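You operate a simulated robot arm through the tools that you are given. There is no shell and no other tool. Be economical: measure what you need, move in short steps, check, and stop when the job is done.

Carry out the task below with a simulated robot arm. There is one attempt and no reset: what you move stays moved.

## Task
Top the purple cup in the meter up to its line and read it again.
Fine: yellow cap loose, arm away; beans from the cream mug, mug back; arm over the cup, cap to its click, green button. Set down upright: cream mug. Where these are worked on the way, their far stop is far enough and under half their travel is too little: yellow cap.

It is judged by the outcome, as a careful person would: the job done as asked, and still so three seconds after it is handed in. It fails if anything else is knocked over, pushed out of place, dropped, spilled or broken. A push-on lid holds only when it is set on centred and level and pressed home; a screw cap is set on level and turned clockwise until tight.

## Robot
A 7-joint arm with a two-finger parallel gripper, fixed in place. Base frame: the origin is at the foot of the arm, x ahead of it, y to its left, z up; the work surface is at about z = 0. Readings come in m, rad, newtons and seconds.
With the tool pointing down near the work surface it reaches from about 0.24 to 0.62 m from the base axis. Its first joint turns from -1.152 to 1.152 rad. Payload 2.6 kg.
The tool frame sits at the grasp point between the pads (the TCP): z along the fingers, y along the line on which they close. The tips reach 0.03 m beyond it. The gripper opens to 0.094 m. The fingers are 0.028 m wide and 0.01 m thick; the gripper's body (0.05 by 0.096 m) begins 0.055 m behind the TCP.
Orientation is told as [roll, pitch, yaw] about the base's x, y, z axes, in that order, counted from this pose: with the fingers straight down and closing along the base's y, the tool's x points along the base's -x, its y along +y and its z along -z.

## Interface
- The arm moves only by the tool apply_moves. Its argument "commands" is a list of rows, each a list of 6 numbers: the shift along the base's x, y, z in m, then the turn, a rotation vector about the base's x, y, z in rad. In form: [[dx, dy, dz, ax, ay, az], ...]. A call has 1 to 8 rows; each row is the pose to reach, as a shift and turn from the pose commanded when the call began. "fingers" is the finger opening in m, from 0 to 0.094, set as the call begins (left out, the last holds). Each row takes 0.2 s and may step no farther than 0.05 m and 0.15 rad from the row before; otherwise, or with a gripper value out of range, the whole call is refused. Where a pose cannot be reached the arm comes as near as it can. A force on the tool above 40 N (or 10 N above the force at the start of the call, whichever is more), or a blocked arm, ends the call early, and 0.2 s more pass. Each finger travels about 0.072 m/s and halts on what it meets, pressing with about 24 N; the grip force reading is that of the motor and also rises with nothing between the fingers. The clock runs only during rows and for 0.2 s after the last one: add rows that repeat a pose to give the fingers time. It gives the time, the measured TCP pose, the force on the tool (base axes), the opening and the grip force at its end, in the units of the frame above (readings bear some noise), with the torque about the TCP (base axes, N m) and any sound that the robot's microphone picked up.
- Cameras (640 x 400 px; columns grow to the right, rows downward): "scene" is fixed at [0.0207, 0.44, 0.5356]; the picture's right is [-0.82, -0.57, 0.00], its down [-0.46, 0.66, -0.59] and it looks along [0.34, -0.48, -0.81] (base axes); focal length 214 px, centre (320, 200). "wrist" rides on the gripper at [0.076, 0.014, -0.102] in the tool frame; the picture's right is [-0.18, 0.98, 0.00], its down [-0.75, -0.14, -0.64] and it looks along [-0.63, -0.12, 0.77] (tool axes); focal length 243 px, centre (320, 200). There is no depth. A picture from a camera that has moved, and an enlarged one, comes with that camera's place and axes in the base frame and with its lens.
- snapshot(camera): a new picture of that camera. No time passes.
- close_up(camera, box): a new picture of the part [left, top, right, bottom] of that camera's present view, enlarged. No time passes.
- close_job(): hands the job in; it is judged then, once.

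Work in short steps. Places have to be worked out from the pictures, the camera data and where the tool is seen: move nearer, look again, correct. Check each grasp and each placing, and mend what went wrong. You have 120 turns and 64 pictures in all, those below and enlarged ones among them. Open the gripper and draw the arm clear of the work before you hand the job in, unless the task says otherwise; then end with one line.

The tools are called after "Call:" by a JSON object that holds its "name" and its "arguments". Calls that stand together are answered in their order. apply_moves: Moves the arm, as the interface text tells. Its arguments: {"type":"object","properties":{"commands":{"type":"array"},"fingers":{"type":"number"}},"required":["commands"]} The other tools are called the same way: snapshot (camera) takes a picture; close_up (camera, box) takes an enlarged picture of a part of a camera's view; close_job () hands the job in.

At the start:

```text
time_s: 0.0
tcp_pos: [0.3605, 0.0131, 0.3843]
tcp_rot: [0.0, -0.001, 0.001]
contact_force: [0.3, -0.1, 0.0]
ft_torque: [0.02, 0.04, 0.01]
gripper_width: 0.0942
finger_force: 0.0
```

scene: 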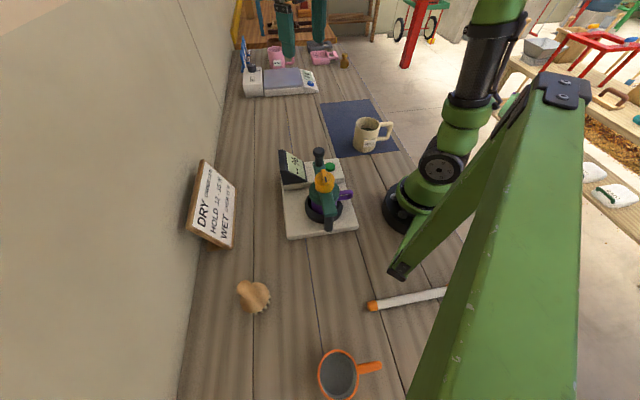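
wrist: 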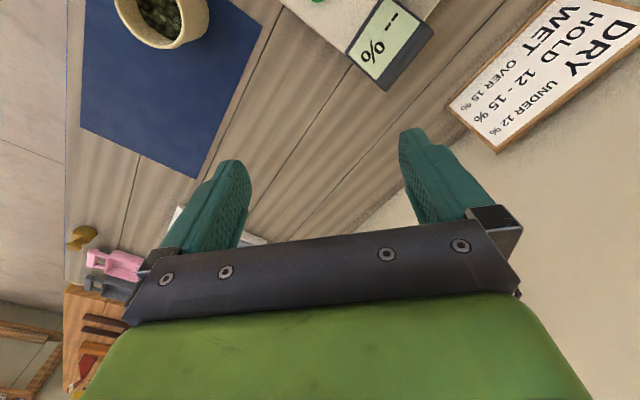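

I'll start with enlarged views of the meter, with its cap and button, and of the mug.

Call:
{"name": "close_up", "arguments": {"camera": "scene", "box": [260, 130, 380, 250]}}

Call:
{"name": "close_up", "arguments": {"camera": "scene", "box": [180, 90, 420, 240]}}

```text
3.33 times, centred on (320, 190) of scene
camera zoom: at [0.0207, 0.44, 0.5356], right [-0.82, -0.57, 0.0], down [-0.46, 0.66, -0.59], along [0.34, -0.48, -0.81], focal length 715 px, centre (320, 233)
```

zoom: 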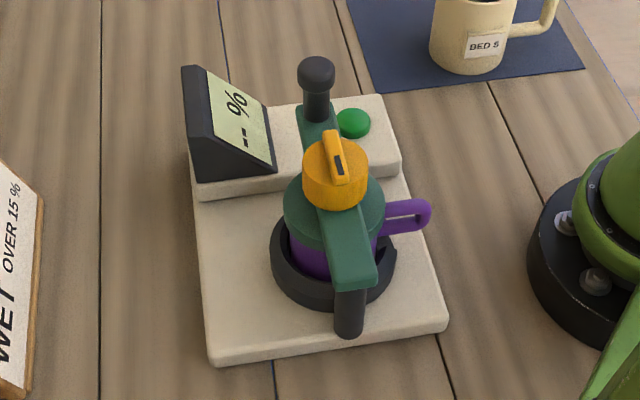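

```text
2.67 times, centred on (300, 165) of scene
camera zoom: at [0.0207, 0.44, 0.5356], right [-0.82, -0.57, 0.0], down [-0.46, 0.66, -0.59], along [0.34, -0.48, -0.81], focal length 572 px, centre (373, 293)
```

zoom: 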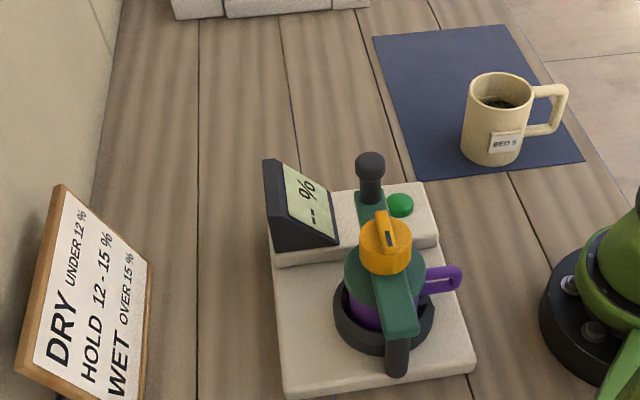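

The meter stands near (0.20, 0.16) and the cream mug near (0.25, -0.18). I'll yaw the tool so the wrist camera looks toward +y at the meter, staying high.

Call:
{"name": "apply_moves", "arguments": {"commands": [[-0.01, 0, 0, 0, 0, 0.15], [-0.025, 0, 0, 0, 0, 0.3], [-0.04, 0, 0, 0, 0, 0.45], [-0.055, 0, 0, 0, 0, 0.6], [-0.07, 0, 0, 0, 0, 0.75], [-0.085, 0, 0, 0, 0, 0.9], [-0.1, 0, 0, 0, 0, 1.05], [-0.11, 0, 0, 0, 0, 1.2]]}}

Call:
{"name": "snapshot", "arguments": {"camera": "wrist"}}

```text
time_s: 1.8
tcp_pos: [0.2497, 0.0128, 0.3833]
tcp_rot: [-0.002, 0.001, 1.202]
contact_force: [0.5, 0.0, 0.5]
ft_torque: [0.03, -0.02, -0.03]
gripper_width: 0.0942
finger_force: 0.1
```

```text
59 pictures are left
camera wrist: at [0.2093, -0.0532, 0.4861], right [-0.85, 0.53, 0.0], down [0.4, 0.65, 0.64], along [0.34, 0.55, -0.77], focal length 243 px, centre (320, 200)
```

wrist: 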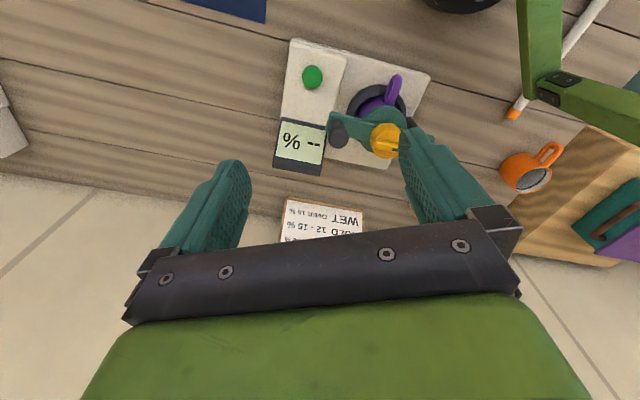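

Call:
{"name": "close_up", "arguments": {"camera": "wrist", "box": [260, 30, 440, 190]}}

```text
2.50 times, centred on (350, 110) of wrist
camera zoom: at [0.2093, -0.0532, 0.4861], right [-0.85, 0.53, 0.0], down [0.4, 0.65, 0.64], along [0.34, 0.55, -0.77], focal length 606 px, centre (245, 425)
```

zoom: 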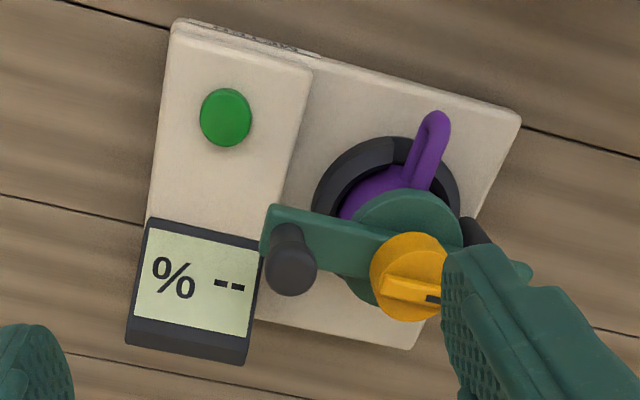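

The triangulated positions are: cap top (0.213, 0.150, 0.148), handle knob (0.269, 0.093, 0.16) and button (0.274, 0.027, 0.05). I'll go lower with the camera facing the cap to see the arm, pivot and cap better.

Call:
{"name": "apply_moves", "arguments": {"commands": [[-0.005, 0, -0.03, 0, 0, 0.12], [-0.01, 0, -0.06, 0, 0, 0.24], [-0.01, 0, -0.09, 0, 0, 0.36], [-0.01, 0, -0.12, 0, 0, 0.4]]}}

Call:
{"name": "snapshot", "arguments": {"camera": "wrist"}}

```text
time_s: 2.8
tcp_pos: [0.2424, 0.0121, 0.2603]
tcp_rot: [0.0, 0.0, 1.6]
contact_force: [-0.3, 0.1, 0.0]
ft_torque: [-0.01, 0.0, 0.02]
gripper_width: 0.094
finger_force: 0.0
```

```text
57 pictures are left
camera wrist: at [0.23, -0.0643, 0.3635], right [-0.99, 0.15, 0.0], down [0.12, 0.76, 0.64], along [0.1, 0.63, -0.77], focal length 243 px, centre (320, 200)
```

wrist: 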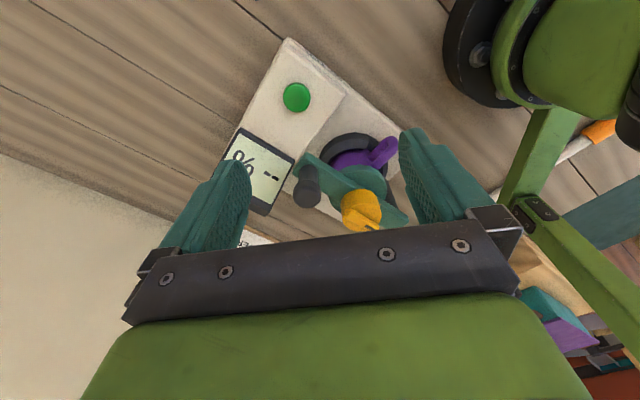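

Call:
{"name": "close_up", "arguments": {"camera": "wrist", "box": [260, 120, 420, 240]}}

Call:
{"name": "close_up", "arguments": {"camera": "scene", "box": [295, 140, 365, 235]}}

```text
3.33 times, centred on (340, 180) of wrist
camera zoom: at [0.23, -0.0643, 0.3635], right [-0.99, 0.15, 0.0], down [0.12, 0.76, 0.64], along [0.1, 0.63, -0.77], focal length 809 px, centre (253, 267)
```

zoom: 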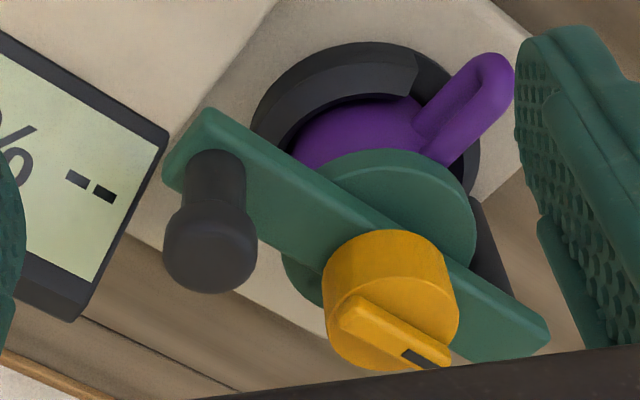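

```text
4.21 times, centred on (330, 188) of scene
camera zoom: at [0.0207, 0.44, 0.5356], right [-0.82, -0.57, 0.0], down [-0.46, 0.66, -0.59], along [0.34, -0.48, -0.81], focal length 903 px, centre (278, 253)
```

zoom: 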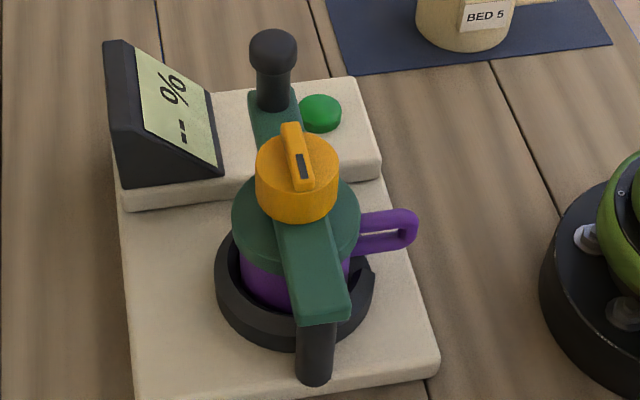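

The pivot post is at about (0.161, 0.199), the arm's top face is at z≈0.111, and the cap axis is at (0.213, 0.149) with a diameter of about 47 mm. I'll move above the cap at height and unwind the yaw so there is room to turn counterclockwise.

Call:
{"name": "apply_moves", "arguments": {"commands": [[0, 0.017, 0, 0, 0, -0.15], [0, 0.034, 0, 0, 0, -0.3], [-0.005, 0.051, 0, 0, 0, -0.45], [-0.01, 0.068, 0, 0, 0, -0.6], [-0.015, 0.085, 0, 0, 0, -0.75], [-0.02, 0.102, 0, 0, 0, -0.9], [-0.024, 0.12, 0, 0, 0, -1.05], [-0.028, 0.136, 0, 0, 0, -1.2]]}}

Call:
{"name": "apply_moves", "arguments": {"commands": [[0, 0, 0, 0, 0, -0.15], [0, 0, 0, 0, 0, -0.3], [0, 0, 0, 0, 0, -0.45], [0, 0, 0, 0, 0, -0.6], [0, 0, 0, 0, 0, -0.75], [0, 0, 0, 0, 0, -0.9], [0, 0, 0, 0, 0, -1.0]]}}

Call:
{"name": "snapshot", "arguments": {"camera": "wrist"}}

Call:
{"name": "close_up", "arguments": {"camera": "scene", "box": [260, 100, 400, 240]}}

```text
time_s: 4.6
tcp_pos: [0.2126, 0.1502, 0.2622]
tcp_rot: [0.0, 0.0, 0.399]
contact_force: [-0.1, -0.2, -1.0]
ft_torque: [0.04, -0.02, -0.01]
gripper_width: 0.0942
finger_force: 0.0
```

```text
time_s: 6.2
tcp_pos: [0.2128, 0.1484, 0.2636]
tcp_rot: [0.001, 0.0, -0.605]
contact_force: [0.3, -0.6, -0.4]
ft_torque: [-0.02, 0.06, 0.0]
gripper_width: 0.0939
finger_force: 0.0
```

```text
54 pictures are left
camera wrist: at [0.1579, 0.2039, 0.3658], right [0.71, 0.7, 0.0], down [0.54, -0.54, 0.64], along [0.45, -0.46, -0.77], focal length 243 px, centre (320, 200)
```

wrist: 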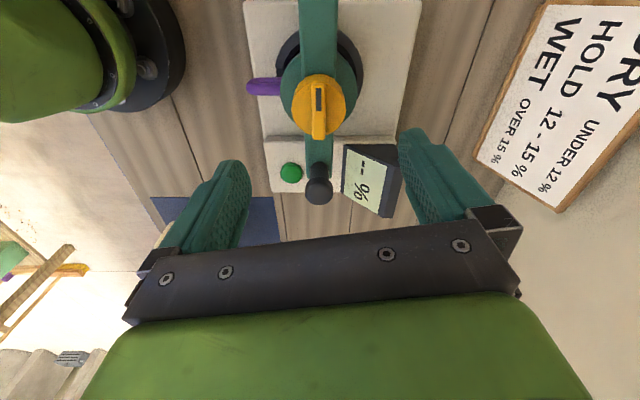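

```text
2.86 times, centred on (330, 170) of scene
camera zoom: at [0.0207, 0.44, 0.5356], right [-0.82, -0.57, 0.0], down [-0.46, 0.66, -0.59], along [0.34, -0.48, -0.81], focal length 613 px, centre (291, 286)
```

zoom: 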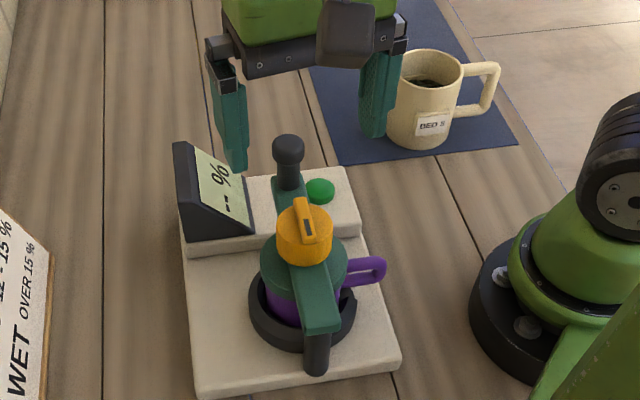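

The view down the arm confirms the cap at about (0.211, 0.150). I'll descend so the tips sit just above the green arm, then close on the cap's body.

Call:
{"name": "apply_moves", "arguments": {"commands": [[-0.001, 0.001, -0.04, 0, 0, 0], [-0.001, 0.001, -0.08, 0, 0, 0], [-0.001, 0.001, -0.1, 0, 0, 0], [-0.001, 0.001, -0.114, 0, 0, 0]]}}

Call:
{"name": "snapshot", "arguments": {"camera": "wrist"}}

Call:
{"name": "close_up", "arguments": {"camera": "scene", "box": [260, 100, 400, 240]}}

```text
time_s: 7.2
tcp_pos: [0.212, 0.1496, 0.1469]
tcp_rot: [0.0, 0.0, -0.6]
contact_force: [0.5, 0.3, 0.6]
ft_torque: [0.01, -0.02, -0.03]
gripper_width: 0.0939
finger_force: 0.1
```

```text
52 pictures are left
camera wrist: at [0.1561, 0.2052, 0.2509], right [0.71, 0.71, 0.0], down [0.54, -0.54, 0.64], along [0.45, -0.45, -0.77], focal length 243 px, centre (320, 200)
```

wrist: 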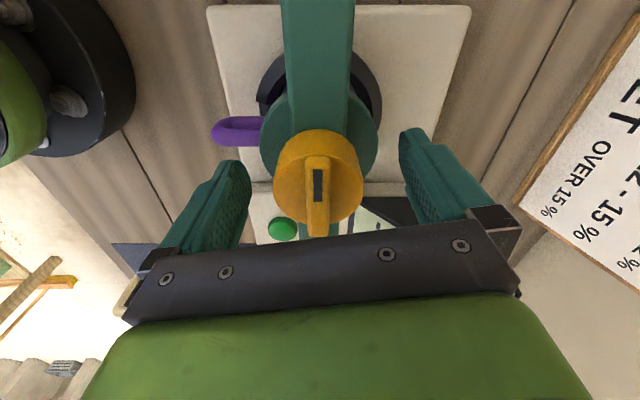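

```text
2.86 times, centred on (330, 170) of scene
camera zoom: at [0.0207, 0.44, 0.5356], right [-0.82, -0.57, 0.0], down [-0.46, 0.66, -0.59], along [0.34, -0.48, -0.81], focal length 613 px, centre (291, 286)
```

zoom: 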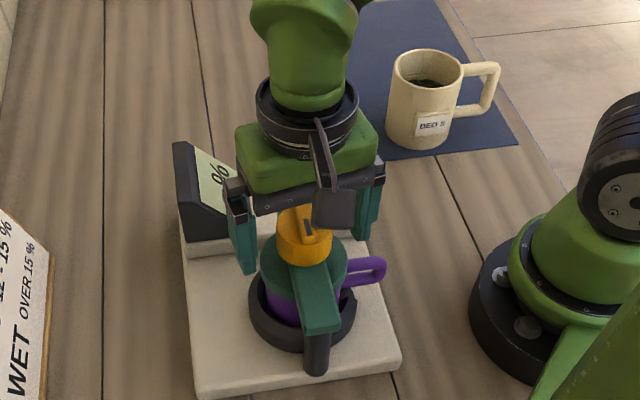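

The cap is centred on the TCP in the wrist view, so I'll close on it.

Call:
{"name": "apply_moves", "arguments": {"commands": [[0, 0, 0, 0, 0, 0], [0, 0, 0, 0, 0, 0], [0, 0, 0, 0, 0, 0], [0, 0, 0, 0, 0, 0]], "fingers": 0.03}}

```text
time_s: 8.2
tcp_pos: [0.2123, 0.1498, 0.1476]
tcp_rot: [0.0, 0.001, -0.6]
contact_force: [5.8, -14.9, -11.3]
ft_torque: [-0.03, 0.74, 0.25]
gripper_width: 0.0477
finger_force: 45.1
```

The grip measures 47.7 mm, matching the cap. I'll begin turning counterclockwise in small steps while watching torque and sound.

Call:
{"name": "apply_moves", "arguments": {"commands": [[0, -0.001, 0, 0, 0, 0.07], [0, -0.001, 0, 0, 0, 0.15], [0, -0.001, 0, 0, 0, 0.25], [0, -0.001, 0, 0, 0, 0.35]]}}

Call:
{"name": "snapshot", "arguments": {"camera": "wrist"}}

```text
time_s: 9.1
tcp_pos: [0.2118, 0.1501, 0.1478]
tcp_rot: [0.003, -0.001, -0.353]
contact_force: [4.4, 2.1, -4.4]
ft_torque: [0.02, 0.26, -0.27]
gripper_width: 0.0465
finger_force: 45.2
stopped in row 4: the force on the tool passed its limit at 52 N (the readings are from after the stop); the commanded pose is now the measured one
```

```text
50 pictures are left
camera wrist: at [0.1457, 0.1889, 0.2514], right [0.51, 0.86, 0.0], down [0.66, -0.39, 0.64], along [0.55, -0.33, -0.77], focal length 243 px, centre (320, 200)
```

wrist: 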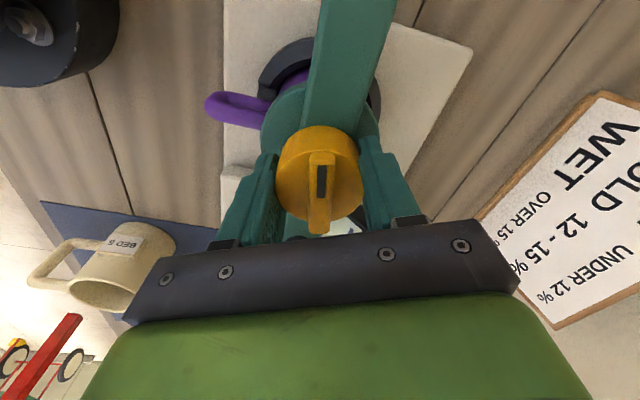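

The cap turned with the gripper, since the fin has stayed aligned with it while the arm has rotated in view. The stop was a force spike, so I'll continue in smaller steps.

Call:
{"name": "apply_moves", "arguments": {"commands": [[0, 0, 0, 0, 0, 0.05], [0, 0, 0, 0, 0, 0.1]]}}

```text
time_s: 9.5
tcp_pos: [0.2153, 0.1517, 0.1475]
tcp_rot: [0.011, -0.004, -0.311]
contact_force: [3.8, 6.4, -6.1]
ft_torque: [-0.89, 0.29, -0.6]
gripper_width: 0.0471
finger_force: 44.9
stopped in row 2: the force on the tool passed its limit at 46 N (the readings are from after the stop); the commanded pose is now the measured one
```

A lateral load is building up, and the TCP has shifted 3 mm. I'll release the grip and look at how the cap and arm sit.

Call:
{"name": "apply_moves", "arguments": {"commands": [[0, 0, 0, 0, 0, 0], [0, 0, 0, 0, 0, 0], [0, 0, 0, 0, 0, 0]], "fingers": 0.07}}

Call:
{"name": "snapshot", "arguments": {"camera": "wrist"}}

Call:
{"name": "close_up", "arguments": {"camera": "scene", "box": [260, 100, 400, 240]}}

```text
time_s: 10.3
tcp_pos: [0.2143, 0.1509, 0.1486]
tcp_rot: [0.01, -0.003, -0.309]
contact_force: [-0.6, -0.8, 1.0]
ft_torque: [0.03, -0.03, 0.01]
gripper_width: 0.07
finger_force: 0.0
```

```text
49 pictures are left
camera wrist: at [0.1451, 0.1869, 0.2515], right [0.47, 0.88, 0.01], down [0.67, -0.37, 0.64], along [0.57, -0.3, -0.77], focal length 243 px, centre (320, 200)
```

wrist: 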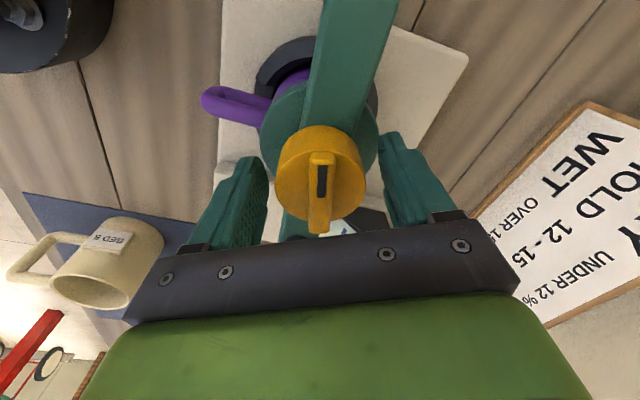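

```text
2.86 times, centred on (330, 170) of scene
camera zoom: at [0.0207, 0.44, 0.5356], right [-0.82, -0.57, 0.0], down [-0.46, 0.66, -0.59], along [0.34, -0.48, -0.81], focal length 613 px, centre (291, 286)
```

zoom: 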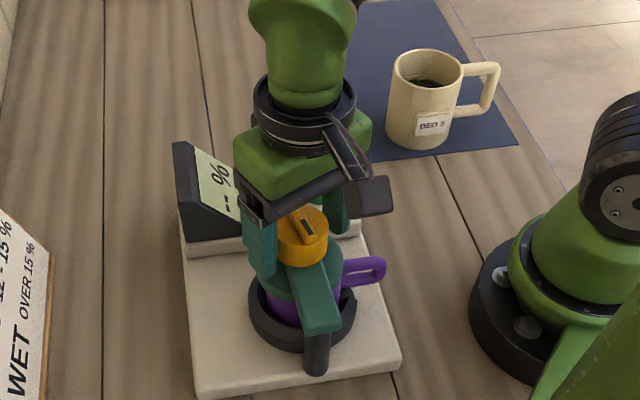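

The cap turned about 0.29 rad. The tips were probably below the arm's top face and met its edge, so I'll raise 9 mm, level and re-centre, then regrip the cap higher.

Call:
{"name": "apply_moves", "arguments": {"commands": [[-0.002, -0.001, 0.005, -0.01, 0.003, 0], [-0.002, -0.001, 0.009, -0.01, 0.003, 0]]}}

Call:
{"name": "apply_moves", "arguments": {"commands": [[0, 0, 0, 0, 0, 0], [0, 0, 0, 0, 0, 0], [0, 0, 0, 0, 0, 0]], "fingers": 0.03}}

Call:
{"name": "apply_moves", "arguments": {"commands": [[0, 0, 0, 0, 0, 0.05], [0, 0, 0, 0, 0, 0.1]]}}

```text
time_s: 10.9
tcp_pos: [0.2115, 0.1511, 0.1577]
tcp_rot: [0.001, -0.004, -0.309]
contact_force: [-0.4, 0.1, -0.2]
ft_torque: [0.01, -0.01, 0.02]
gripper_width: 0.07
finger_force: 0.1
```

```text
time_s: 11.7
tcp_pos: [0.212, 0.1505, 0.1589]
tcp_rot: [0.001, -0.005, -0.309]
contact_force: [-1.3, 0.0, 4.7]
ft_torque: [-0.24, 0.26, 0.01]
gripper_width: 0.0461
finger_force: 44.9
```

```text
time_s: 12.3
tcp_pos: [0.2117, 0.1506, 0.1583]
tcp_rot: [0.002, -0.003, -0.209]
contact_force: [3.2, -5.2, 2.9]
ft_torque: [0.39, 0.59, 0.0]
gripper_width: 0.0459
finger_force: 44.4
```

Forces are small at this height, so I'll keep turning.

Call:
{"name": "apply_moves", "arguments": {"commands": [[0, 0, 0, 0, 0, 0.1], [0, 0, 0, 0, 0, 0.2], [0, 0, 0, 0, 0, 0.3], [0, 0, 0, 0, 0, 0.4]]}}

Call:
{"name": "snapshot", "arguments": {"camera": "wrist"}}

```text
time_s: 13.3
tcp_pos: [0.2129, 0.1504, 0.1589]
tcp_rot: [0.0, -0.005, 0.191]
contact_force: [2.4, -4.7, 18.7]
ft_torque: [-0.45, 1.1, 0.0]
gripper_width: 0.046
finger_force: 45.1
```

```text
47 pictures are left
camera wrist: at [0.1346, 0.1496, 0.2605], right [-0.01, 1.0, 0.0], down [0.76, 0.0, 0.65], along [0.65, 0.01, -0.76], focal length 243 px, centre (320, 200)
```

wrist: 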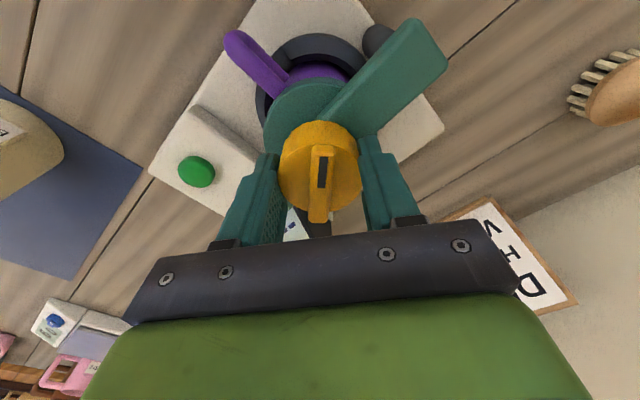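

The cap follows and is rising, pushing up with 19 N. I'll continue and lift slightly along with it.

Call:
{"name": "apply_moves", "arguments": {"commands": [[0, 0, 0.001, 0, 0, 0.1], [0, 0, 0.0015, 0, 0, 0.2], [0, 0, 0.002, 0, 0, 0.3], [0, 0, 0.002, 0, 0, 0.4]]}}

```text
time_s: 14.3
tcp_pos: [0.2123, 0.1482, 0.1592]
tcp_rot: [-0.002, 0.003, 0.592]
contact_force: [12.9, -15.9, -33.7]
ft_torque: [0.46, -0.58, -0.04]
gripper_width: 0.0461
finger_force: 45.3
```

That lift over-corrected, giving -34 N, so I'll take most of it back and continue.

Call:
{"name": "apply_moves", "arguments": {"commands": [[0, 0, -0.0013, 0, 0, 0], [0, 0, -0.0013, 0, 0, 0.1], [0, 0, -0.0013, 0, 0, 0.2], [0, 0, -0.0013, 0, 0, 0.3]]}}

Call:
{"name": "snapshot", "arguments": {"camera": "wrist"}}

```text
time_s: 15.3
tcp_pos: [0.2135, 0.1483, 0.1587]
tcp_rot: [-0.003, 0.0, 0.896]
contact_force: [18.7, -19.7, -28.6]
ft_torque: [0.03, 0.26, -0.03]
gripper_width: 0.046
finger_force: 45.2
```

```text
46 pictures are left
camera wrist: at [0.1535, 0.0985, 0.2609], right [-0.65, 0.76, 0.0], down [0.58, 0.5, 0.64], along [0.49, 0.42, -0.77], focal length 243 px, centre (320, 200)
```

wrist: 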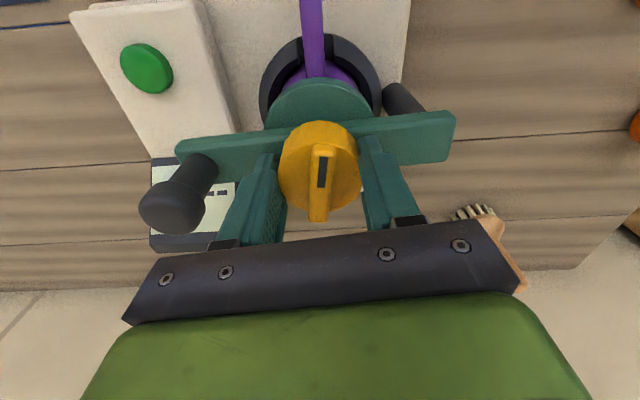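

About 1.5 rad done and no stop yet. I'll shift in the direction of the load to relieve it and go on.

Call:
{"name": "apply_moves", "arguments": {"commands": [[0.001, -0.001, -0.001, 0, 0, 0], [0.001, -0.001, -0.001, 0, 0, 0.1], [0.001, -0.001, -0.001, 0, 0, 0.2], [0.001, -0.001, -0.001, 0, 0, 0.3]]}}

```text
time_s: 16.3
tcp_pos: [0.2153, 0.1509, 0.1592]
tcp_rot: [-0.001, -0.008, 1.191]
contact_force: [26.1, 0.0, -19.7]
ft_torque: [0.75, -0.19, -1.08]
gripper_width: 0.0465
finger_force: 45.1
```

The torque has jumped to -1.08 N·m, which is likely the far stop. I'll release and look.

Call:
{"name": "apply_moves", "arguments": {"commands": [[0, 0, 0, 0, 0, 0], [0, 0, 0, 0, 0, 0], [0, 0, 0, 0, 0, 0]], "fingers": 0.08}}

Call:
{"name": "snapshot", "arguments": {"camera": "wrist"}}

```text
time_s: 17.1
tcp_pos: [0.2127, 0.1496, 0.1583]
tcp_rot: [-0.002, -0.005, 1.191]
contact_force: [-0.3, -0.4, 0.1]
ft_torque: [-0.03, 0.01, -0.03]
gripper_width: 0.0797
finger_force: 0.0
```

```text
45 pictures are left
camera wrist: at [0.1715, 0.0836, 0.2604], right [-0.84, 0.54, 0.0], down [0.41, 0.65, 0.64], along [0.34, 0.54, -0.76], focal length 243 px, centre (320, 200)
```

wrist: 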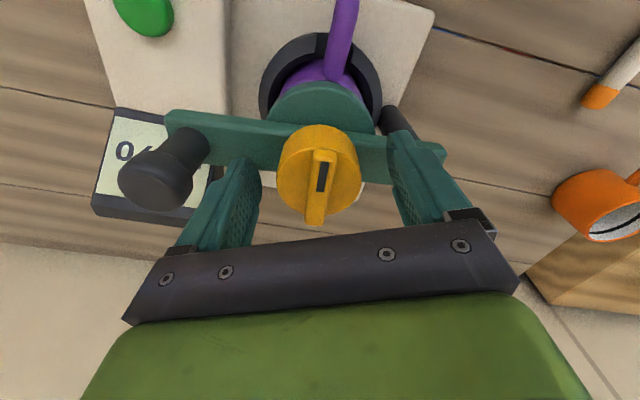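

The fin lagged only slightly, with about 1.7 rad turned in all. I'll regrip and try a little more turn to confirm it is the stop.

Call:
{"name": "apply_moves", "arguments": {"commands": [[0, 0, 0, 0, 0, 0], [0, 0, 0, 0, 0, 0], [0, 0, 0, 0, 0, 0], [0, 0, 0, 0, 0, 0]], "fingers": 0.03}}

Call:
{"name": "apply_moves", "arguments": {"commands": [[0, 0, 0, 0, 0, 0.06], [0, 0, 0, 0, 0, 0.12], [0, 0, 0, 0, 0, 0.18]]}}

Call:
{"name": "snapshot", "arguments": {"camera": "wrist"}}

```text
time_s: 18.1
tcp_pos: [0.2141, 0.1494, 0.1582]
tcp_rot: [-0.001, -0.004, 1.191]
contact_force: [13.0, -9.0, -6.3]
ft_torque: [-0.2, -0.05, -0.12]
gripper_width: 0.0465
finger_force: 45.1
```

```text
time_s: 18.9
tcp_pos: [0.2163, 0.1489, 0.1579]
tcp_rot: [-0.007, -0.005, 1.357]
contact_force: [7.6, 4.2, -5.5]
ft_torque: [-0.2, 0.68, -0.55]
gripper_width: 0.0473
finger_force: 44.9
stopped in row 3: the force on the tool passed its limit at 42 N (the readings are from after the stop); the commanded pose is now the measured one
```

```text
44 pictures are left
camera wrist: at [0.185, 0.0763, 0.2601], right [-0.92, 0.39, 0.0], down [0.29, 0.7, 0.65], along [0.25, 0.59, -0.76], focal length 243 px, centre (320, 200)
```

wrist: 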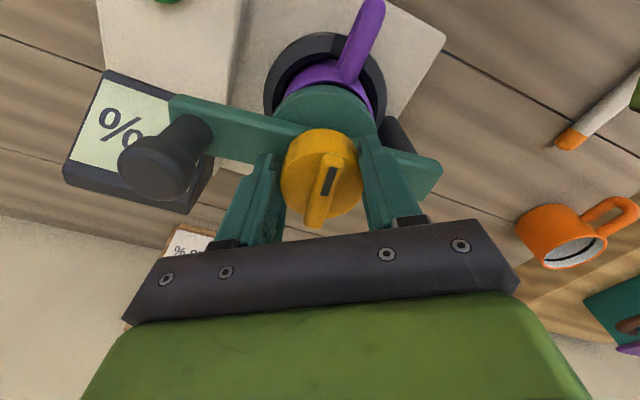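

The fin now lags the gripper, so the cap is at its far stop and fully loose. I'll release, rise clear, and unwind yaw to 0 for the handle knob.

Call:
{"name": "apply_moves", "arguments": {"commands": [[0, 0, 0, 0, 0, 0], [0, 0, 0, 0, 0, 0], [0, 0, 0, 0, 0, 0], [0, 0, 0.04, 0.005, 0.005, 0], [0, 0, 0.08, 0.005, 0.005, 0]], "fingers": 0.094}}

Call:
{"name": "apply_moves", "arguments": {"commands": [[0, 0, 0.01, 0, 0, -0.15], [0, 0, 0.01, 0, 0, -0.3], [0, 0, 0.01, 0, 0, -0.45], [0, 0, 0.01, 0, 0, -0.6], [0, 0, 0.01, 0, 0, -0.75], [0, 0, 0.01, 0, 0, -0.9], [0, 0, 0.01, 0, 0, -1.05], [0, 0, 0.01, 0, 0, -1.2]]}}

Call:
{"name": "apply_moves", "arguments": {"commands": [[0, 0, 0, 0, 0, -0.15], [0.01, -0.01, 0, 0, 0, -0.157], [0.02, -0.02, 0, 0, 0, -0.157]]}}

Call:
{"name": "snapshot", "arguments": {"camera": "wrist"}}

Call:
{"name": "close_up", "arguments": {"camera": "scene", "box": [260, 100, 400, 240]}}

```text
time_s: 20.1
tcp_pos: [0.214, 0.1487, 0.2396]
tcp_rot: [0.003, -0.008, 1.36]
contact_force: [-0.7, 0.0, -0.7]
ft_torque: [-0.03, -0.03, -0.02]
gripper_width: 0.094
finger_force: 0.2
```

```text
time_s: 21.9
tcp_pos: [0.2159, 0.1473, 0.2489]
tcp_rot: [0.0, -0.009, 0.159]
contact_force: [-0.2, 0.5, 0.4]
ft_torque: [-0.02, -0.02, 0.01]
gripper_width: 0.0939
finger_force: 0.0
```

```text
time_s: 22.7
tcp_pos: [0.2377, 0.1275, 0.2476]
tcp_rot: [0.0, -0.007, 0.002]
contact_force: [-0.1, 0.9, 0.2]
ft_torque: [-0.01, -0.01, -0.01]
gripper_width: 0.0942
finger_force: 0.1
```

```text
43 pictures are left
camera wrist: at [0.1595, 0.1415, 0.3499], right [0.18, 0.98, 0.0], down [0.75, -0.14, 0.65], along [0.64, -0.12, -0.76], focal length 243 px, centre (320, 200)
```

wrist: 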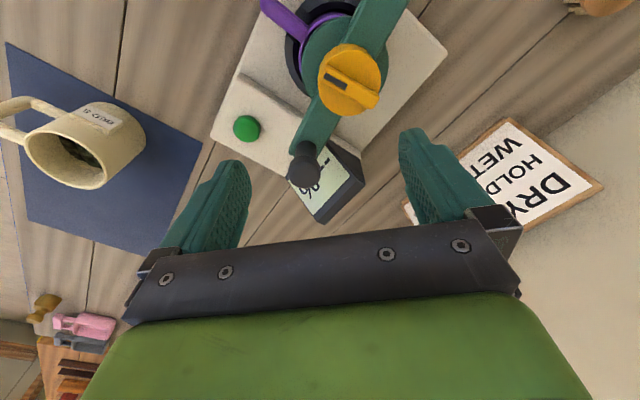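

```text
2.86 times, centred on (330, 170) of scene
camera zoom: at [0.0207, 0.44, 0.5356], right [-0.82, -0.57, 0.0], down [-0.46, 0.66, -0.59], along [0.34, -0.48, -0.81], focal length 613 px, centre (291, 286)
```

zoom: 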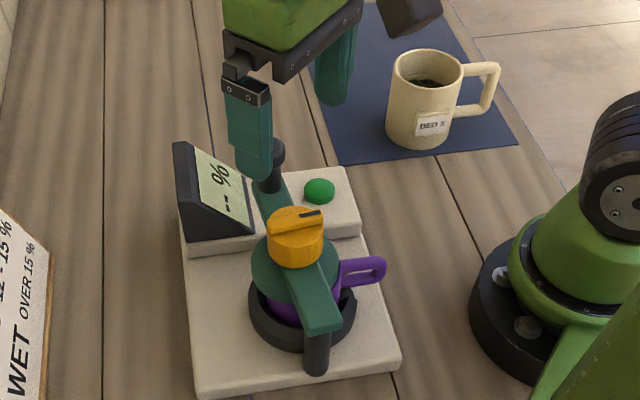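

The loosened arm has already drifted a little counterclockwise (+x+y), so it swings that way. The knob is now at about (0.278, 0.103, 0.16), and I'll descend over it.

Call:
{"name": "apply_moves", "arguments": {"commands": [[0.02, -0.012, 0, 0, 0.007, 0], [0.04, -0.024, -0.02, 0, 0.007, 0], [0.04, -0.024, -0.05, 0, 0.007, 0], [0.04, -0.024, -0.075, 0, 0.007, 0], [0.04, -0.024, -0.086, 0, 0.007, 0]]}}

Call:
{"name": "snapshot", "arguments": {"camera": "wrist"}}

```text
time_s: 23.9
tcp_pos: [0.2763, 0.1046, 0.1614]
tcp_rot: [-0.001, -0.002, 0.002]
contact_force: [0.4, 0.1, -1.0]
ft_torque: [0.03, 0.01, -0.01]
gripper_width: 0.0941
finger_force: 0.1
```

```text
41 pictures are left
camera wrist: at [0.1994, 0.1182, 0.2642], right [0.18, 0.98, 0.0], down [0.75, -0.14, 0.64], along [0.63, -0.12, -0.77], focal length 243 px, centre (320, 200)
```

wrist: 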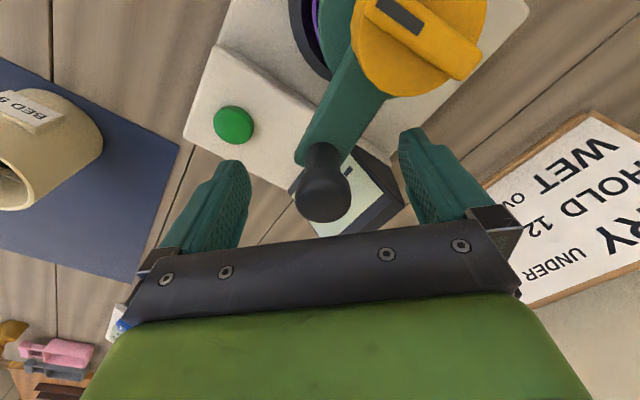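

The knob is centred between the fingers. I'll close and swing it a small way along its arc.

Call:
{"name": "apply_moves", "arguments": {"commands": [[0, 0, 0, 0, 0, 0], [0, 0, 0, 0, 0, 0], [0, 0, 0, 0, 0, 0], [0, 0, 0, 0, 0, 0]], "fingers": 0.01}}

Call:
{"name": "apply_moves", "arguments": {"commands": [[0.0097, 0.0133, 0, 0, 0, 0.08], [0.0175, 0.0269, 0, 0, 0, 0.16], [0.0239, 0.0412, 0, 0, 0, 0.24]]}}

```text
time_s: 24.9
tcp_pos: [0.2769, 0.1051, 0.1621]
tcp_rot: [0.0, -0.003, 0.002]
contact_force: [4.4, -2.9, -0.3]
ft_torque: [-0.01, -0.06, -0.04]
gripper_width: 0.0293
finger_force: 45.6
```

```text
time_s: 25.7
tcp_pos: [0.3002, 0.145, 0.1621]
tcp_rot: [-0.002, -0.003, 0.243]
contact_force: [13.1, -8.2, -3.8]
ft_torque: [0.04, -0.25, 0.36]
gripper_width: 0.0295
finger_force: 44.6
```

The arm swings freely. I'll continue along the arc with slightly more radius.

Call:
{"name": "apply_moves", "arguments": {"commands": [[0.0066, 0.0199, 0, 0, 0, 0.14], [0.0099, 0.0407, 0, 0, 0, 0.28], [0.0103, 0.0617, 0, 0, 0, 0.42], [0.0077, 0.0825, 0, 0, 0, 0.56], [0.0023, 0.1028, 0, 0, 0, 0.7], [-0.0059, 0.1221, 0, 0, 0, 0.84]]}}

Call:
{"name": "snapshot", "arguments": {"camera": "scene"}}

```text
time_s: 27.1
tcp_pos: [0.2906, 0.2693, 0.1611]
tcp_rot: [0.005, 0.0, 1.083]
contact_force: [-14.2, -8.2, 11.7]
ft_torque: [0.46, -0.24, -0.05]
gripper_width: 0.0292
finger_force: 45.0
```

```text
40 pictures are left
```

scene: 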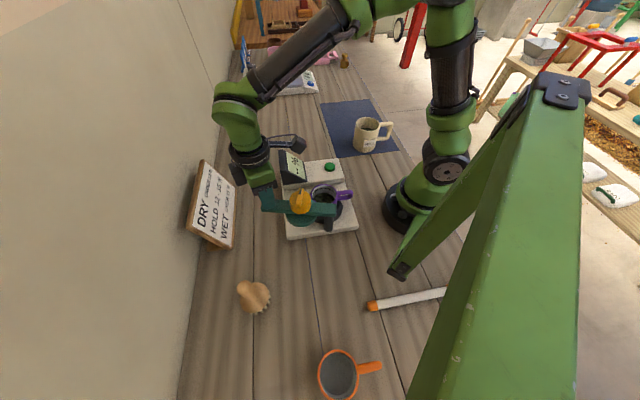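

It is moving well. I'll swing about 24° further so the cup mouth is well clear.

Call:
{"name": "apply_moves", "arguments": {"commands": [[-0.0105, 0.0171, 0, 0, 0, 0.1], [-0.0234, 0.0332, 0, 0, 0, 0.2], [-0.0389, 0.0471, 0, 0, 0, 0.3]]}}

Call:
{"name": "close_up", "arguments": {"camera": "scene", "box": [200, 100, 400, 250]}}

```text
time_s: 27.9
tcp_pos: [0.2587, 0.3101, 0.1626]
tcp_rot: [-0.004, 0.004, 1.373]
contact_force: [-3.0, -37.4, 17.2]
ft_torque: [0.2, 0.1, -0.13]
gripper_width: 0.0291
finger_force: 44.8
```

```text
2.67 times, centred on (300, 175) of scene
camera zoom: at [0.0208, 0.4398, 0.5357], right [-0.82, -0.57, 0.0], down [-0.46, 0.66, -0.59], along [0.34, -0.48, -0.81], focal length 572 px, centre (373, 267)
```

zoom: 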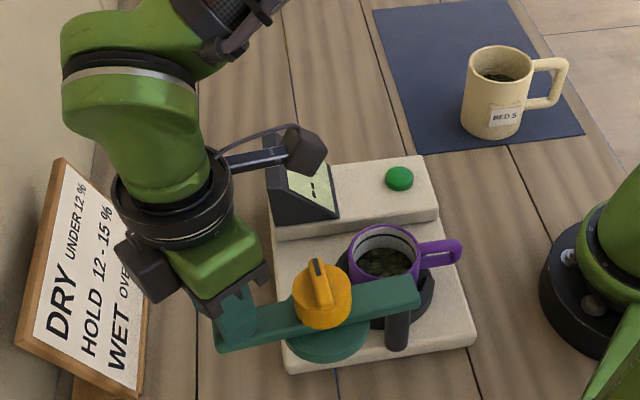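

The arm has met its stop at about 90° of swing and the cup mouth is open. I'll relax the push, release and rise straight up.

Call:
{"name": "apply_moves", "arguments": {"commands": [[0.006, -0.005, 0, 0, 0, 0], [0.006, -0.005, 0, 0, 0, 0]]}}

Call:
{"name": "apply_moves", "arguments": {"commands": [[0, 0, 0, 0, 0, 0], [0, 0, 0, 0, 0, 0], [0, 0, 0.04, 0, 0, 0], [0, 0, 0.08, 0, 0, 0], [0, 0, 0.12, 0, 0, 0]], "fingers": 0.07}}

Call:
{"name": "close_up", "arguments": {"camera": "scene", "box": [250, 80, 410, 240]}}

```text
time_s: 28.5
tcp_pos: [0.2589, 0.3086, 0.1626]
tcp_rot: [0.006, 0.0, 1.383]
contact_force: [-15.1, -14.2, 2.5]
ft_torque: [-0.01, 0.17, -0.3]
gripper_width: 0.0291
finger_force: 44.7
```

```text
time_s: 29.7
tcp_pos: [0.2613, 0.3112, 0.2822]
tcp_rot: [-0.001, -0.001, 1.383]
contact_force: [0.1, 0.1, 0.1]
ft_torque: [0.0, 0.02, -0.01]
gripper_width: 0.0699
finger_force: 0.0
```

```text
2.50 times, centred on (330, 160) of scene
camera zoom: at [0.0207, 0.44, 0.5356], right [-0.82, -0.57, 0.0], down [-0.46, 0.66, -0.59], along [0.34, -0.48, -0.81], focal length 536 px, centre (295, 300)
```

zoom: 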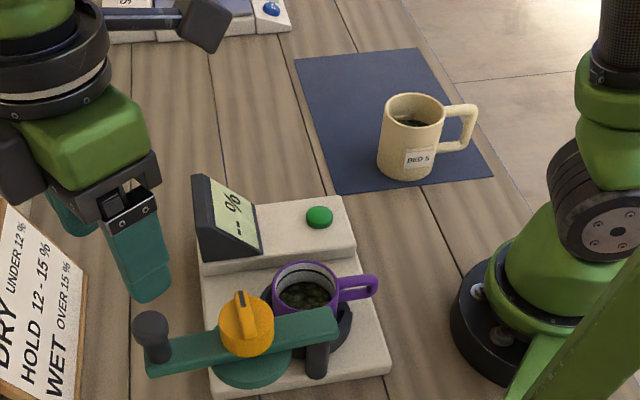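

The meter arm is parked clear and the cup interior shows its line. Next is the mug, near (0.255, -0.178), with its handle toward the base. I'll move over there at height with yaw ~0.6 so the handle sits on the camera side.

Call:
{"name": "apply_moves", "arguments": {"commands": [[0.01, -0.05, 0.01, 0, 0, -0.1], [0.02, -0.098, 0.01, 0, 0, -0.2], [0.03, -0.147, 0.01, 0, 0, -0.3], [0.03, -0.197, 0.01, 0, 0, -0.4], [0.03, -0.246, 0.01, 0, 0, -0.5], [0.03, -0.295, 0.01, 0, 0, -0.6], [0.025, -0.344, 0.01, 0, 0, -0.7], [0.02, -0.393, 0.01, 0, 0, -0.78]], "fingers": 0.094}}

Call:
{"name": "snapshot", "arguments": {"camera": "wrist"}}

Call:
{"name": "close_up", "arguments": {"camera": "scene", "box": [310, 90, 410, 190]}}

```text
refused: row 1 steps farther than a row can; nothing moved
```

```text
37 pictures are left
camera wrist: at [0.2332, 0.2381, 0.385], right [-0.93, 0.36, 0.0], down [0.28, 0.71, 0.64], along [0.23, 0.6, -0.77], focal length 243 px, centre (320, 200)
```

wrist: 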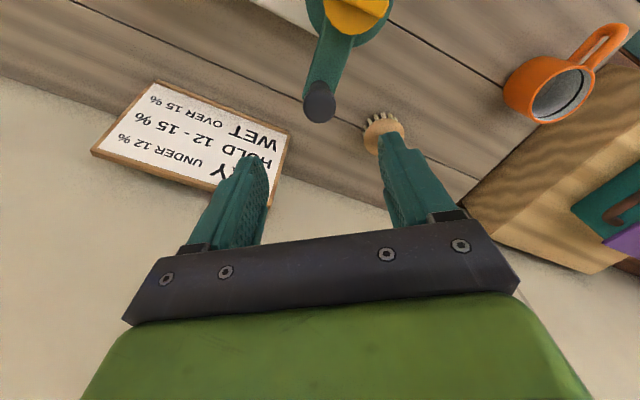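

```text
4.00 times, centred on (360, 140) of scene
camera zoom: at [0.0207, 0.44, 0.5356], right [-0.82, -0.57, 0.0], down [-0.46, 0.66, -0.59], along [0.34, -0.48, -0.81], focal length 858 px, centre (160, 440)
```

zoom: 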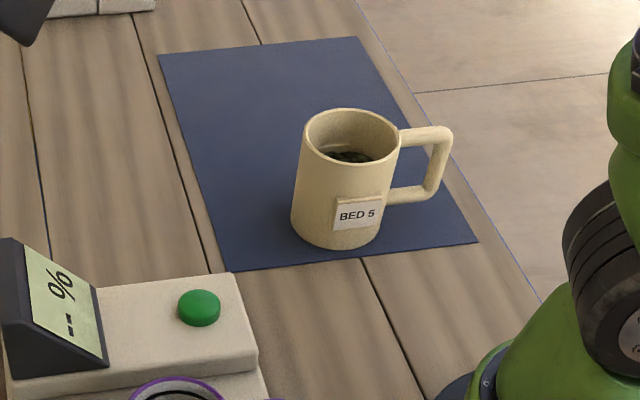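

The call was refused because a row stepped too far. I'll repeat it with smaller steps.

Call:
{"name": "apply_moves", "arguments": {"commands": [[0.008, -0.046, 0.008, 0, 0, -0.1], [0.016, -0.092, 0.01, 0, 0, -0.2], [0.024, -0.138, 0.01, 0, 0, -0.3], [0.03, -0.184, 0.01, 0, 0, -0.4], [0.03, -0.232, 0.01, 0, 0, -0.5], [0.03, -0.28, 0.01, 0, 0, -0.6], [0.025, -0.328, 0.01, 0, 0, -0.7], [0.02, -0.376, 0.01, 0, 0, -0.78]], "fingers": 0.094}}

Call:
{"name": "snapshot", "arguments": {"camera": "wrist"}}

```text
time_s: 31.5
tcp_pos: [0.2811, -0.0675, 0.291]
tcp_rot: [0.001, -0.001, 0.602]
contact_force: [0.6, 0.5, -0.6]
ft_torque: [0.02, -0.02, -0.03]
gripper_width: 0.094
finger_force: 0.1
```

```text
35 pictures are left
camera wrist: at [0.2104, -0.099, 0.3938], right [-0.4, 0.91, 0.0], down [0.7, 0.31, 0.64], along [0.59, 0.26, -0.77], focal length 243 px, centre (320, 200)
```

wrist: 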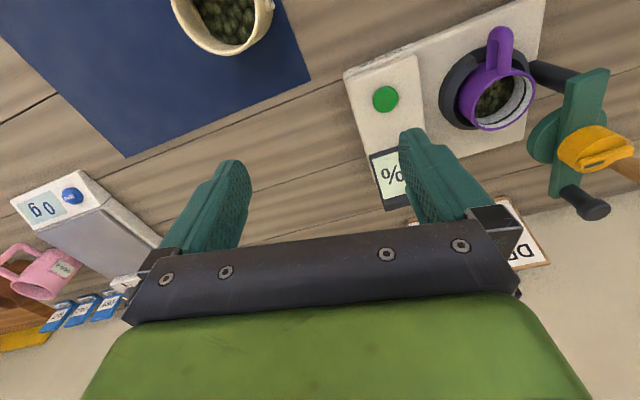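

The cup rim is at about (0.217, 0.143, 0.08), radius ~0.033. I'll move over the mug to centre on it.

Call:
{"name": "apply_moves", "arguments": {"commands": [[-0.005, -0.04, -0.02, 0, 0, 0], [-0.01, -0.08, -0.04, 0, 0, 0], [-0.018, -0.105, -0.06, 0, 0, 0]]}}

Call:
{"name": "snapshot", "arguments": {"camera": "wrist"}}

```text
time_s: 32.3
tcp_pos: [0.2636, -0.1714, 0.2331]
tcp_rot: [-0.001, -0.001, 0.604]
contact_force: [0.6, -0.5, -0.1]
ft_torque: [0.04, 0.0, 0.01]
gripper_width: 0.0941
finger_force: 0.0
```

```text
34 pictures are left
camera wrist: at [0.192, -0.2032, 0.3355], right [-0.41, 0.91, 0.0], down [0.7, 0.31, 0.64], along [0.59, 0.26, -0.77], focal length 243 px, centre (320, 200)
```

wrist: 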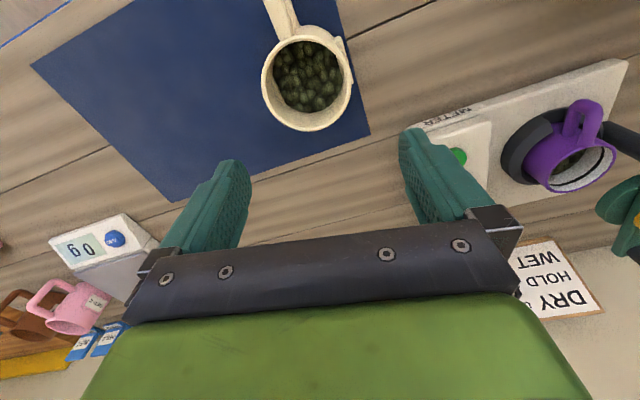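

The mug rim is at about (0.2595, -0.188, 0.082) with a diameter of about 85 mm. Closing along y would press on the raised label, so I'll yaw to ~1.5 to put the fingers clear of both label and handle, and centre over it.

Call:
{"name": "apply_moves", "arguments": {"commands": [[0, -0.004, 0, 0, 0, 0.15], [0, -0.008, 0, 0, 0, 0.3], [-0.002, -0.012, 0, 0, 0, 0.45], [-0.004, -0.016, 0, 0, 0, 0.6], [-0.004, -0.017, -0.02, 0, 0, 0.75], [-0.004, -0.017, -0.04, 0, 0, 0.9], [-0.004, -0.017, -0.06, 0, 0, 0.9]]}}

Call:
{"name": "snapshot", "arguments": {"camera": "wrist"}}

```text
time_s: 33.9
tcp_pos: [0.2593, -0.1891, 0.1718]
tcp_rot: [0.0, -0.001, 1.504]
contact_force: [0.5, 0.2, -0.3]
ft_torque: [0.02, 0.0, -0.01]
gripper_width: 0.0944
finger_force: 0.1
```

```text
33 pictures are left
camera wrist: at [0.2398, -0.2647, 0.2738], right [-0.97, 0.25, 0.0], down [0.19, 0.74, 0.64], along [0.16, 0.62, -0.77], focal length 243 px, centre (320, 200)
```

wrist: 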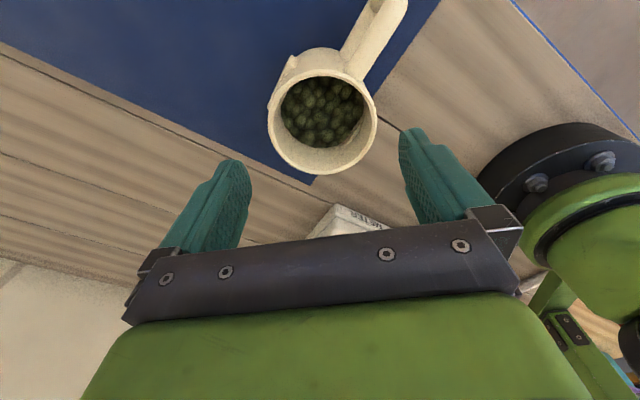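

The rim is within 2 mm of centre. I'll nudge -1.5 mm in x, descend to just above the rim, and look again.

Call:
{"name": "apply_moves", "arguments": {"commands": [[-0.0015, 0, -0.03, 0, 0, 0], [-0.0015, 0, -0.045, 0, 0, 0]]}}

Call:
{"name": "snapshot", "arguments": {"camera": "wrist"}}

Call:
{"name": "close_up", "arguments": {"camera": "scene", "box": [310, 70, 410, 170]}}

```text
time_s: 34.5
tcp_pos: [0.2594, -0.1864, 0.1268]
tcp_rot: [0.001, -0.002, 1.502]
contact_force: [0.3, 0.0, 0.2]
ft_torque: [-0.03, -0.03, -0.01]
gripper_width: 0.0944
finger_force: 0.1
```

```text
32 pictures are left
camera wrist: at [0.239, -0.263, 0.2288], right [-0.97, 0.25, 0.0], down [0.19, 0.74, 0.64], along [0.16, 0.62, -0.77], focal length 243 px, centre (320, 200)
```

wrist: 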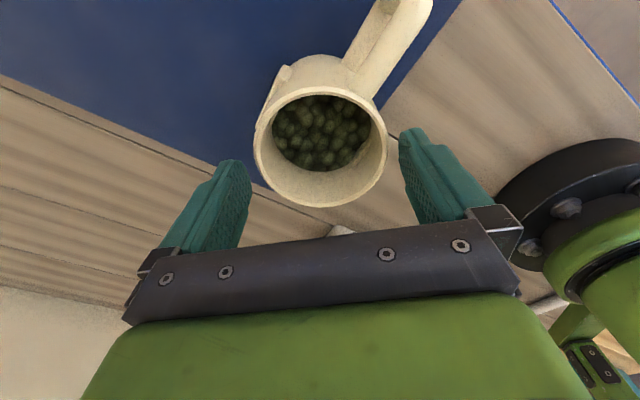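

```text
4.00 times, centred on (360, 120) of scene
camera zoom: at [0.0207, 0.44, 0.5356], right [-0.82, -0.57, 0.0], down [-0.46, 0.66, -0.59], along [0.34, -0.48, -0.81], focal length 858 px, centre (160, 520)
```

zoom: 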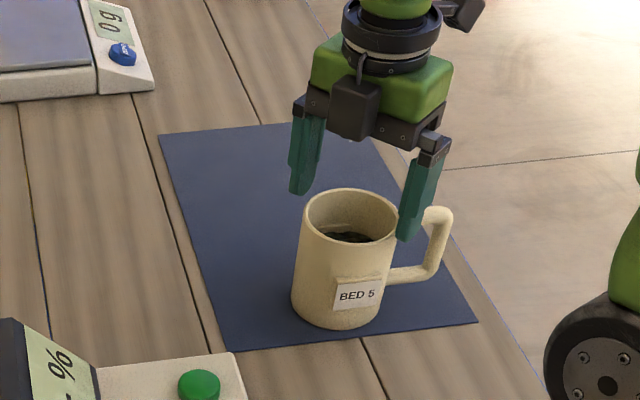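

The rim fits between the fingers with ~3 mm to spare per side. I'll trim 1 mm in x and 2 mm in y, then descend gently around it.

Call:
{"name": "apply_moves", "arguments": {"commands": [[-0.001, -0.002, 0, 0, 0, 0], [-0.001, -0.002, -0.015, 0, 0, 0], [-0.001, -0.002, -0.03, 0, 0, 0], [-0.001, -0.002, -0.045, 0, 0, 0], [-0.001, -0.002, -0.058, 0, 0, 0]]}}

Call:
{"name": "snapshot", "arguments": {"camera": "wrist"}}

```text
time_s: 35.7
tcp_pos: [0.2556, -0.1906, 0.0667]
tcp_rot: [0.0, -0.002, 1.502]
contact_force: [-0.2, 0.4, -0.3]
ft_torque: [0.01, 0.06, 0.04]
gripper_width: 0.0941
finger_force: 0.0
```

```text
30 pictures are left
camera wrist: at [0.237, -0.2655, 0.1707], right [-0.97, 0.25, 0.0], down [0.19, 0.74, 0.64], along [0.16, 0.62, -0.77], focal length 243 px, centre (320, 200)
```

wrist: 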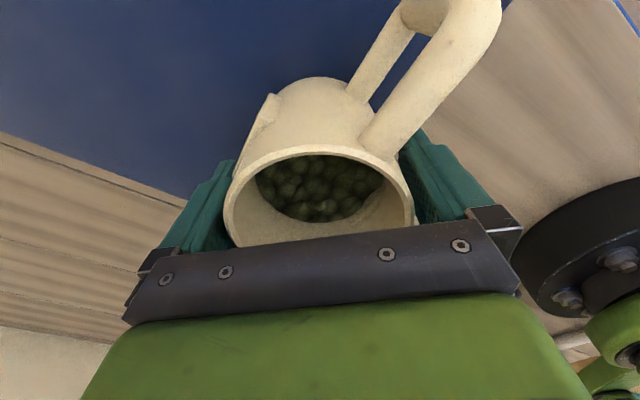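

The fingers straddle the mug without contact, so I'll close.

Call:
{"name": "apply_moves", "arguments": {"commands": [[0, 0, 0, 0, 0, 0], [0, 0, 0, 0, 0, 0], [0, 0, 0, 0, 0, 0]], "fingers": 0.07}}

Call:
{"name": "apply_moves", "arguments": {"commands": [[0, 0, 0.01, 0, 0, 0], [0, 0, 0.03, 0, 0, 0], [0, 0, 0.03, 0, 0, 0]]}}

Call:
{"name": "close_up", "arguments": {"camera": "scene", "box": [310, 70, 410, 170]}}

```text
time_s: 36.5
tcp_pos: [0.2569, -0.1894, 0.0679]
tcp_rot: [-0.001, -0.002, 1.501]
contact_force: [1.1, -0.1, 0.2]
ft_torque: [0.0, -0.06, -0.02]
gripper_width: 0.0828
finger_force: 23.9
```

```text
time_s: 37.3
tcp_pos: [0.255, -0.1904, 0.0994]
tcp_rot: [0.001, -0.001, 1.503]
contact_force: [0.2, -0.3, -2.6]
ft_torque: [0.03, -0.02, -0.02]
gripper_width: 0.0827
finger_force: 23.5
```

```text
4.00 times, centred on (360, 120) of scene
camera zoom: at [0.0207, 0.4399, 0.5356], right [-0.82, -0.57, 0.0], down [-0.46, 0.66, -0.59], along [0.34, -0.48, -0.81], focal length 858 px, centre (160, 520)
```

zoom: 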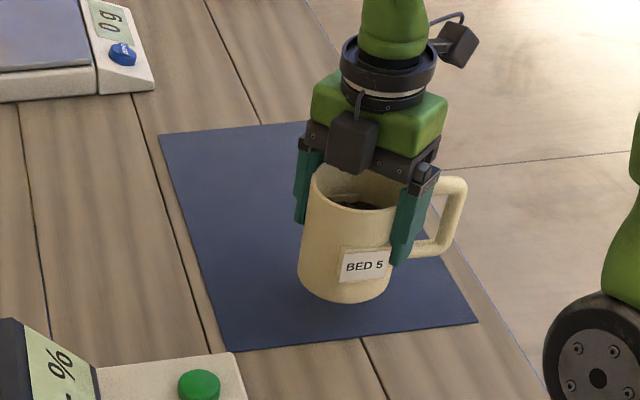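

The mug is held at 82.7 mm and lifted cleanly. I plan to pour outward (tool -x, about 30° from +x) with the mug on the base side of the cup. That keeps it clear of the parked meter arm. First I'll lift and carry it level.

Call:
{"name": "apply_moves", "arguments": {"commands": [[0, 0, 0.045, 0, 0, 0], [0, 0.005, 0.09, 0, 0, -0.05], [0.01, 0.015, 0.135, 0, 0, -0.15], [0.015, 0.045, 0.165, 0, 0, -0.25], [0.02, 0.085, 0.17, 0, 0, -0.35], [0.02, 0.125, 0.17, 0, 0, -0.5], [0.02, 0.165, 0.17, 0, 0, -0.65], [0.015, 0.205, 0.17, 0, 0, -0.8]]}}

Call:
{"name": "apply_moves", "arguments": {"commands": [[-0.015, 0.03, 0, 0, 0, -0.1], [-0.03, 0.055, 0, 0, 0, -0.15], [-0.045, 0.08, 0, 0, 0, -0.15], [-0.06, 0.1, 0, 0, 0, -0.15], [-0.075, 0.11, 0, 0, 0, -0.15]]}}

Call:
{"name": "snapshot", "arguments": {"camera": "scene"}}

```text
time_s: 39.1
tcp_pos: [0.2701, 0.0142, 0.2685]
tcp_rot: [0.0, -0.002, 0.699]
contact_force: [-0.5, 0.5, -2.8]
ft_torque: [-0.04, -0.04, -0.02]
gripper_width: 0.083
finger_force: 24.3
```

```text
time_s: 40.3
tcp_pos: [0.1957, 0.1243, 0.2663]
tcp_rot: [-0.001, -0.002, 0.551]
contact_force: [0.3, -1.1, -3.7]
ft_torque: [0.01, -0.04, -0.01]
gripper_width: 0.0828
finger_force: 23.8
```

```text
28 pictures are left
```

scene: 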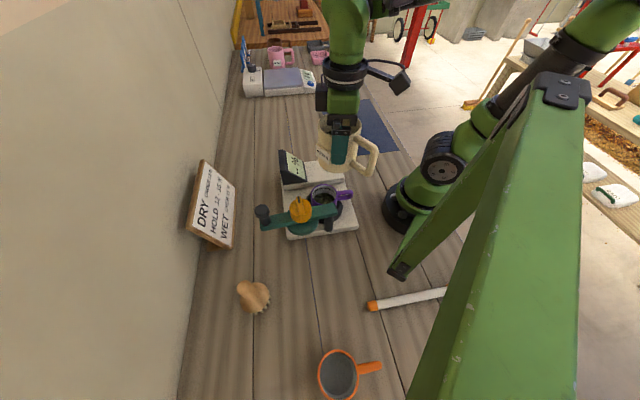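

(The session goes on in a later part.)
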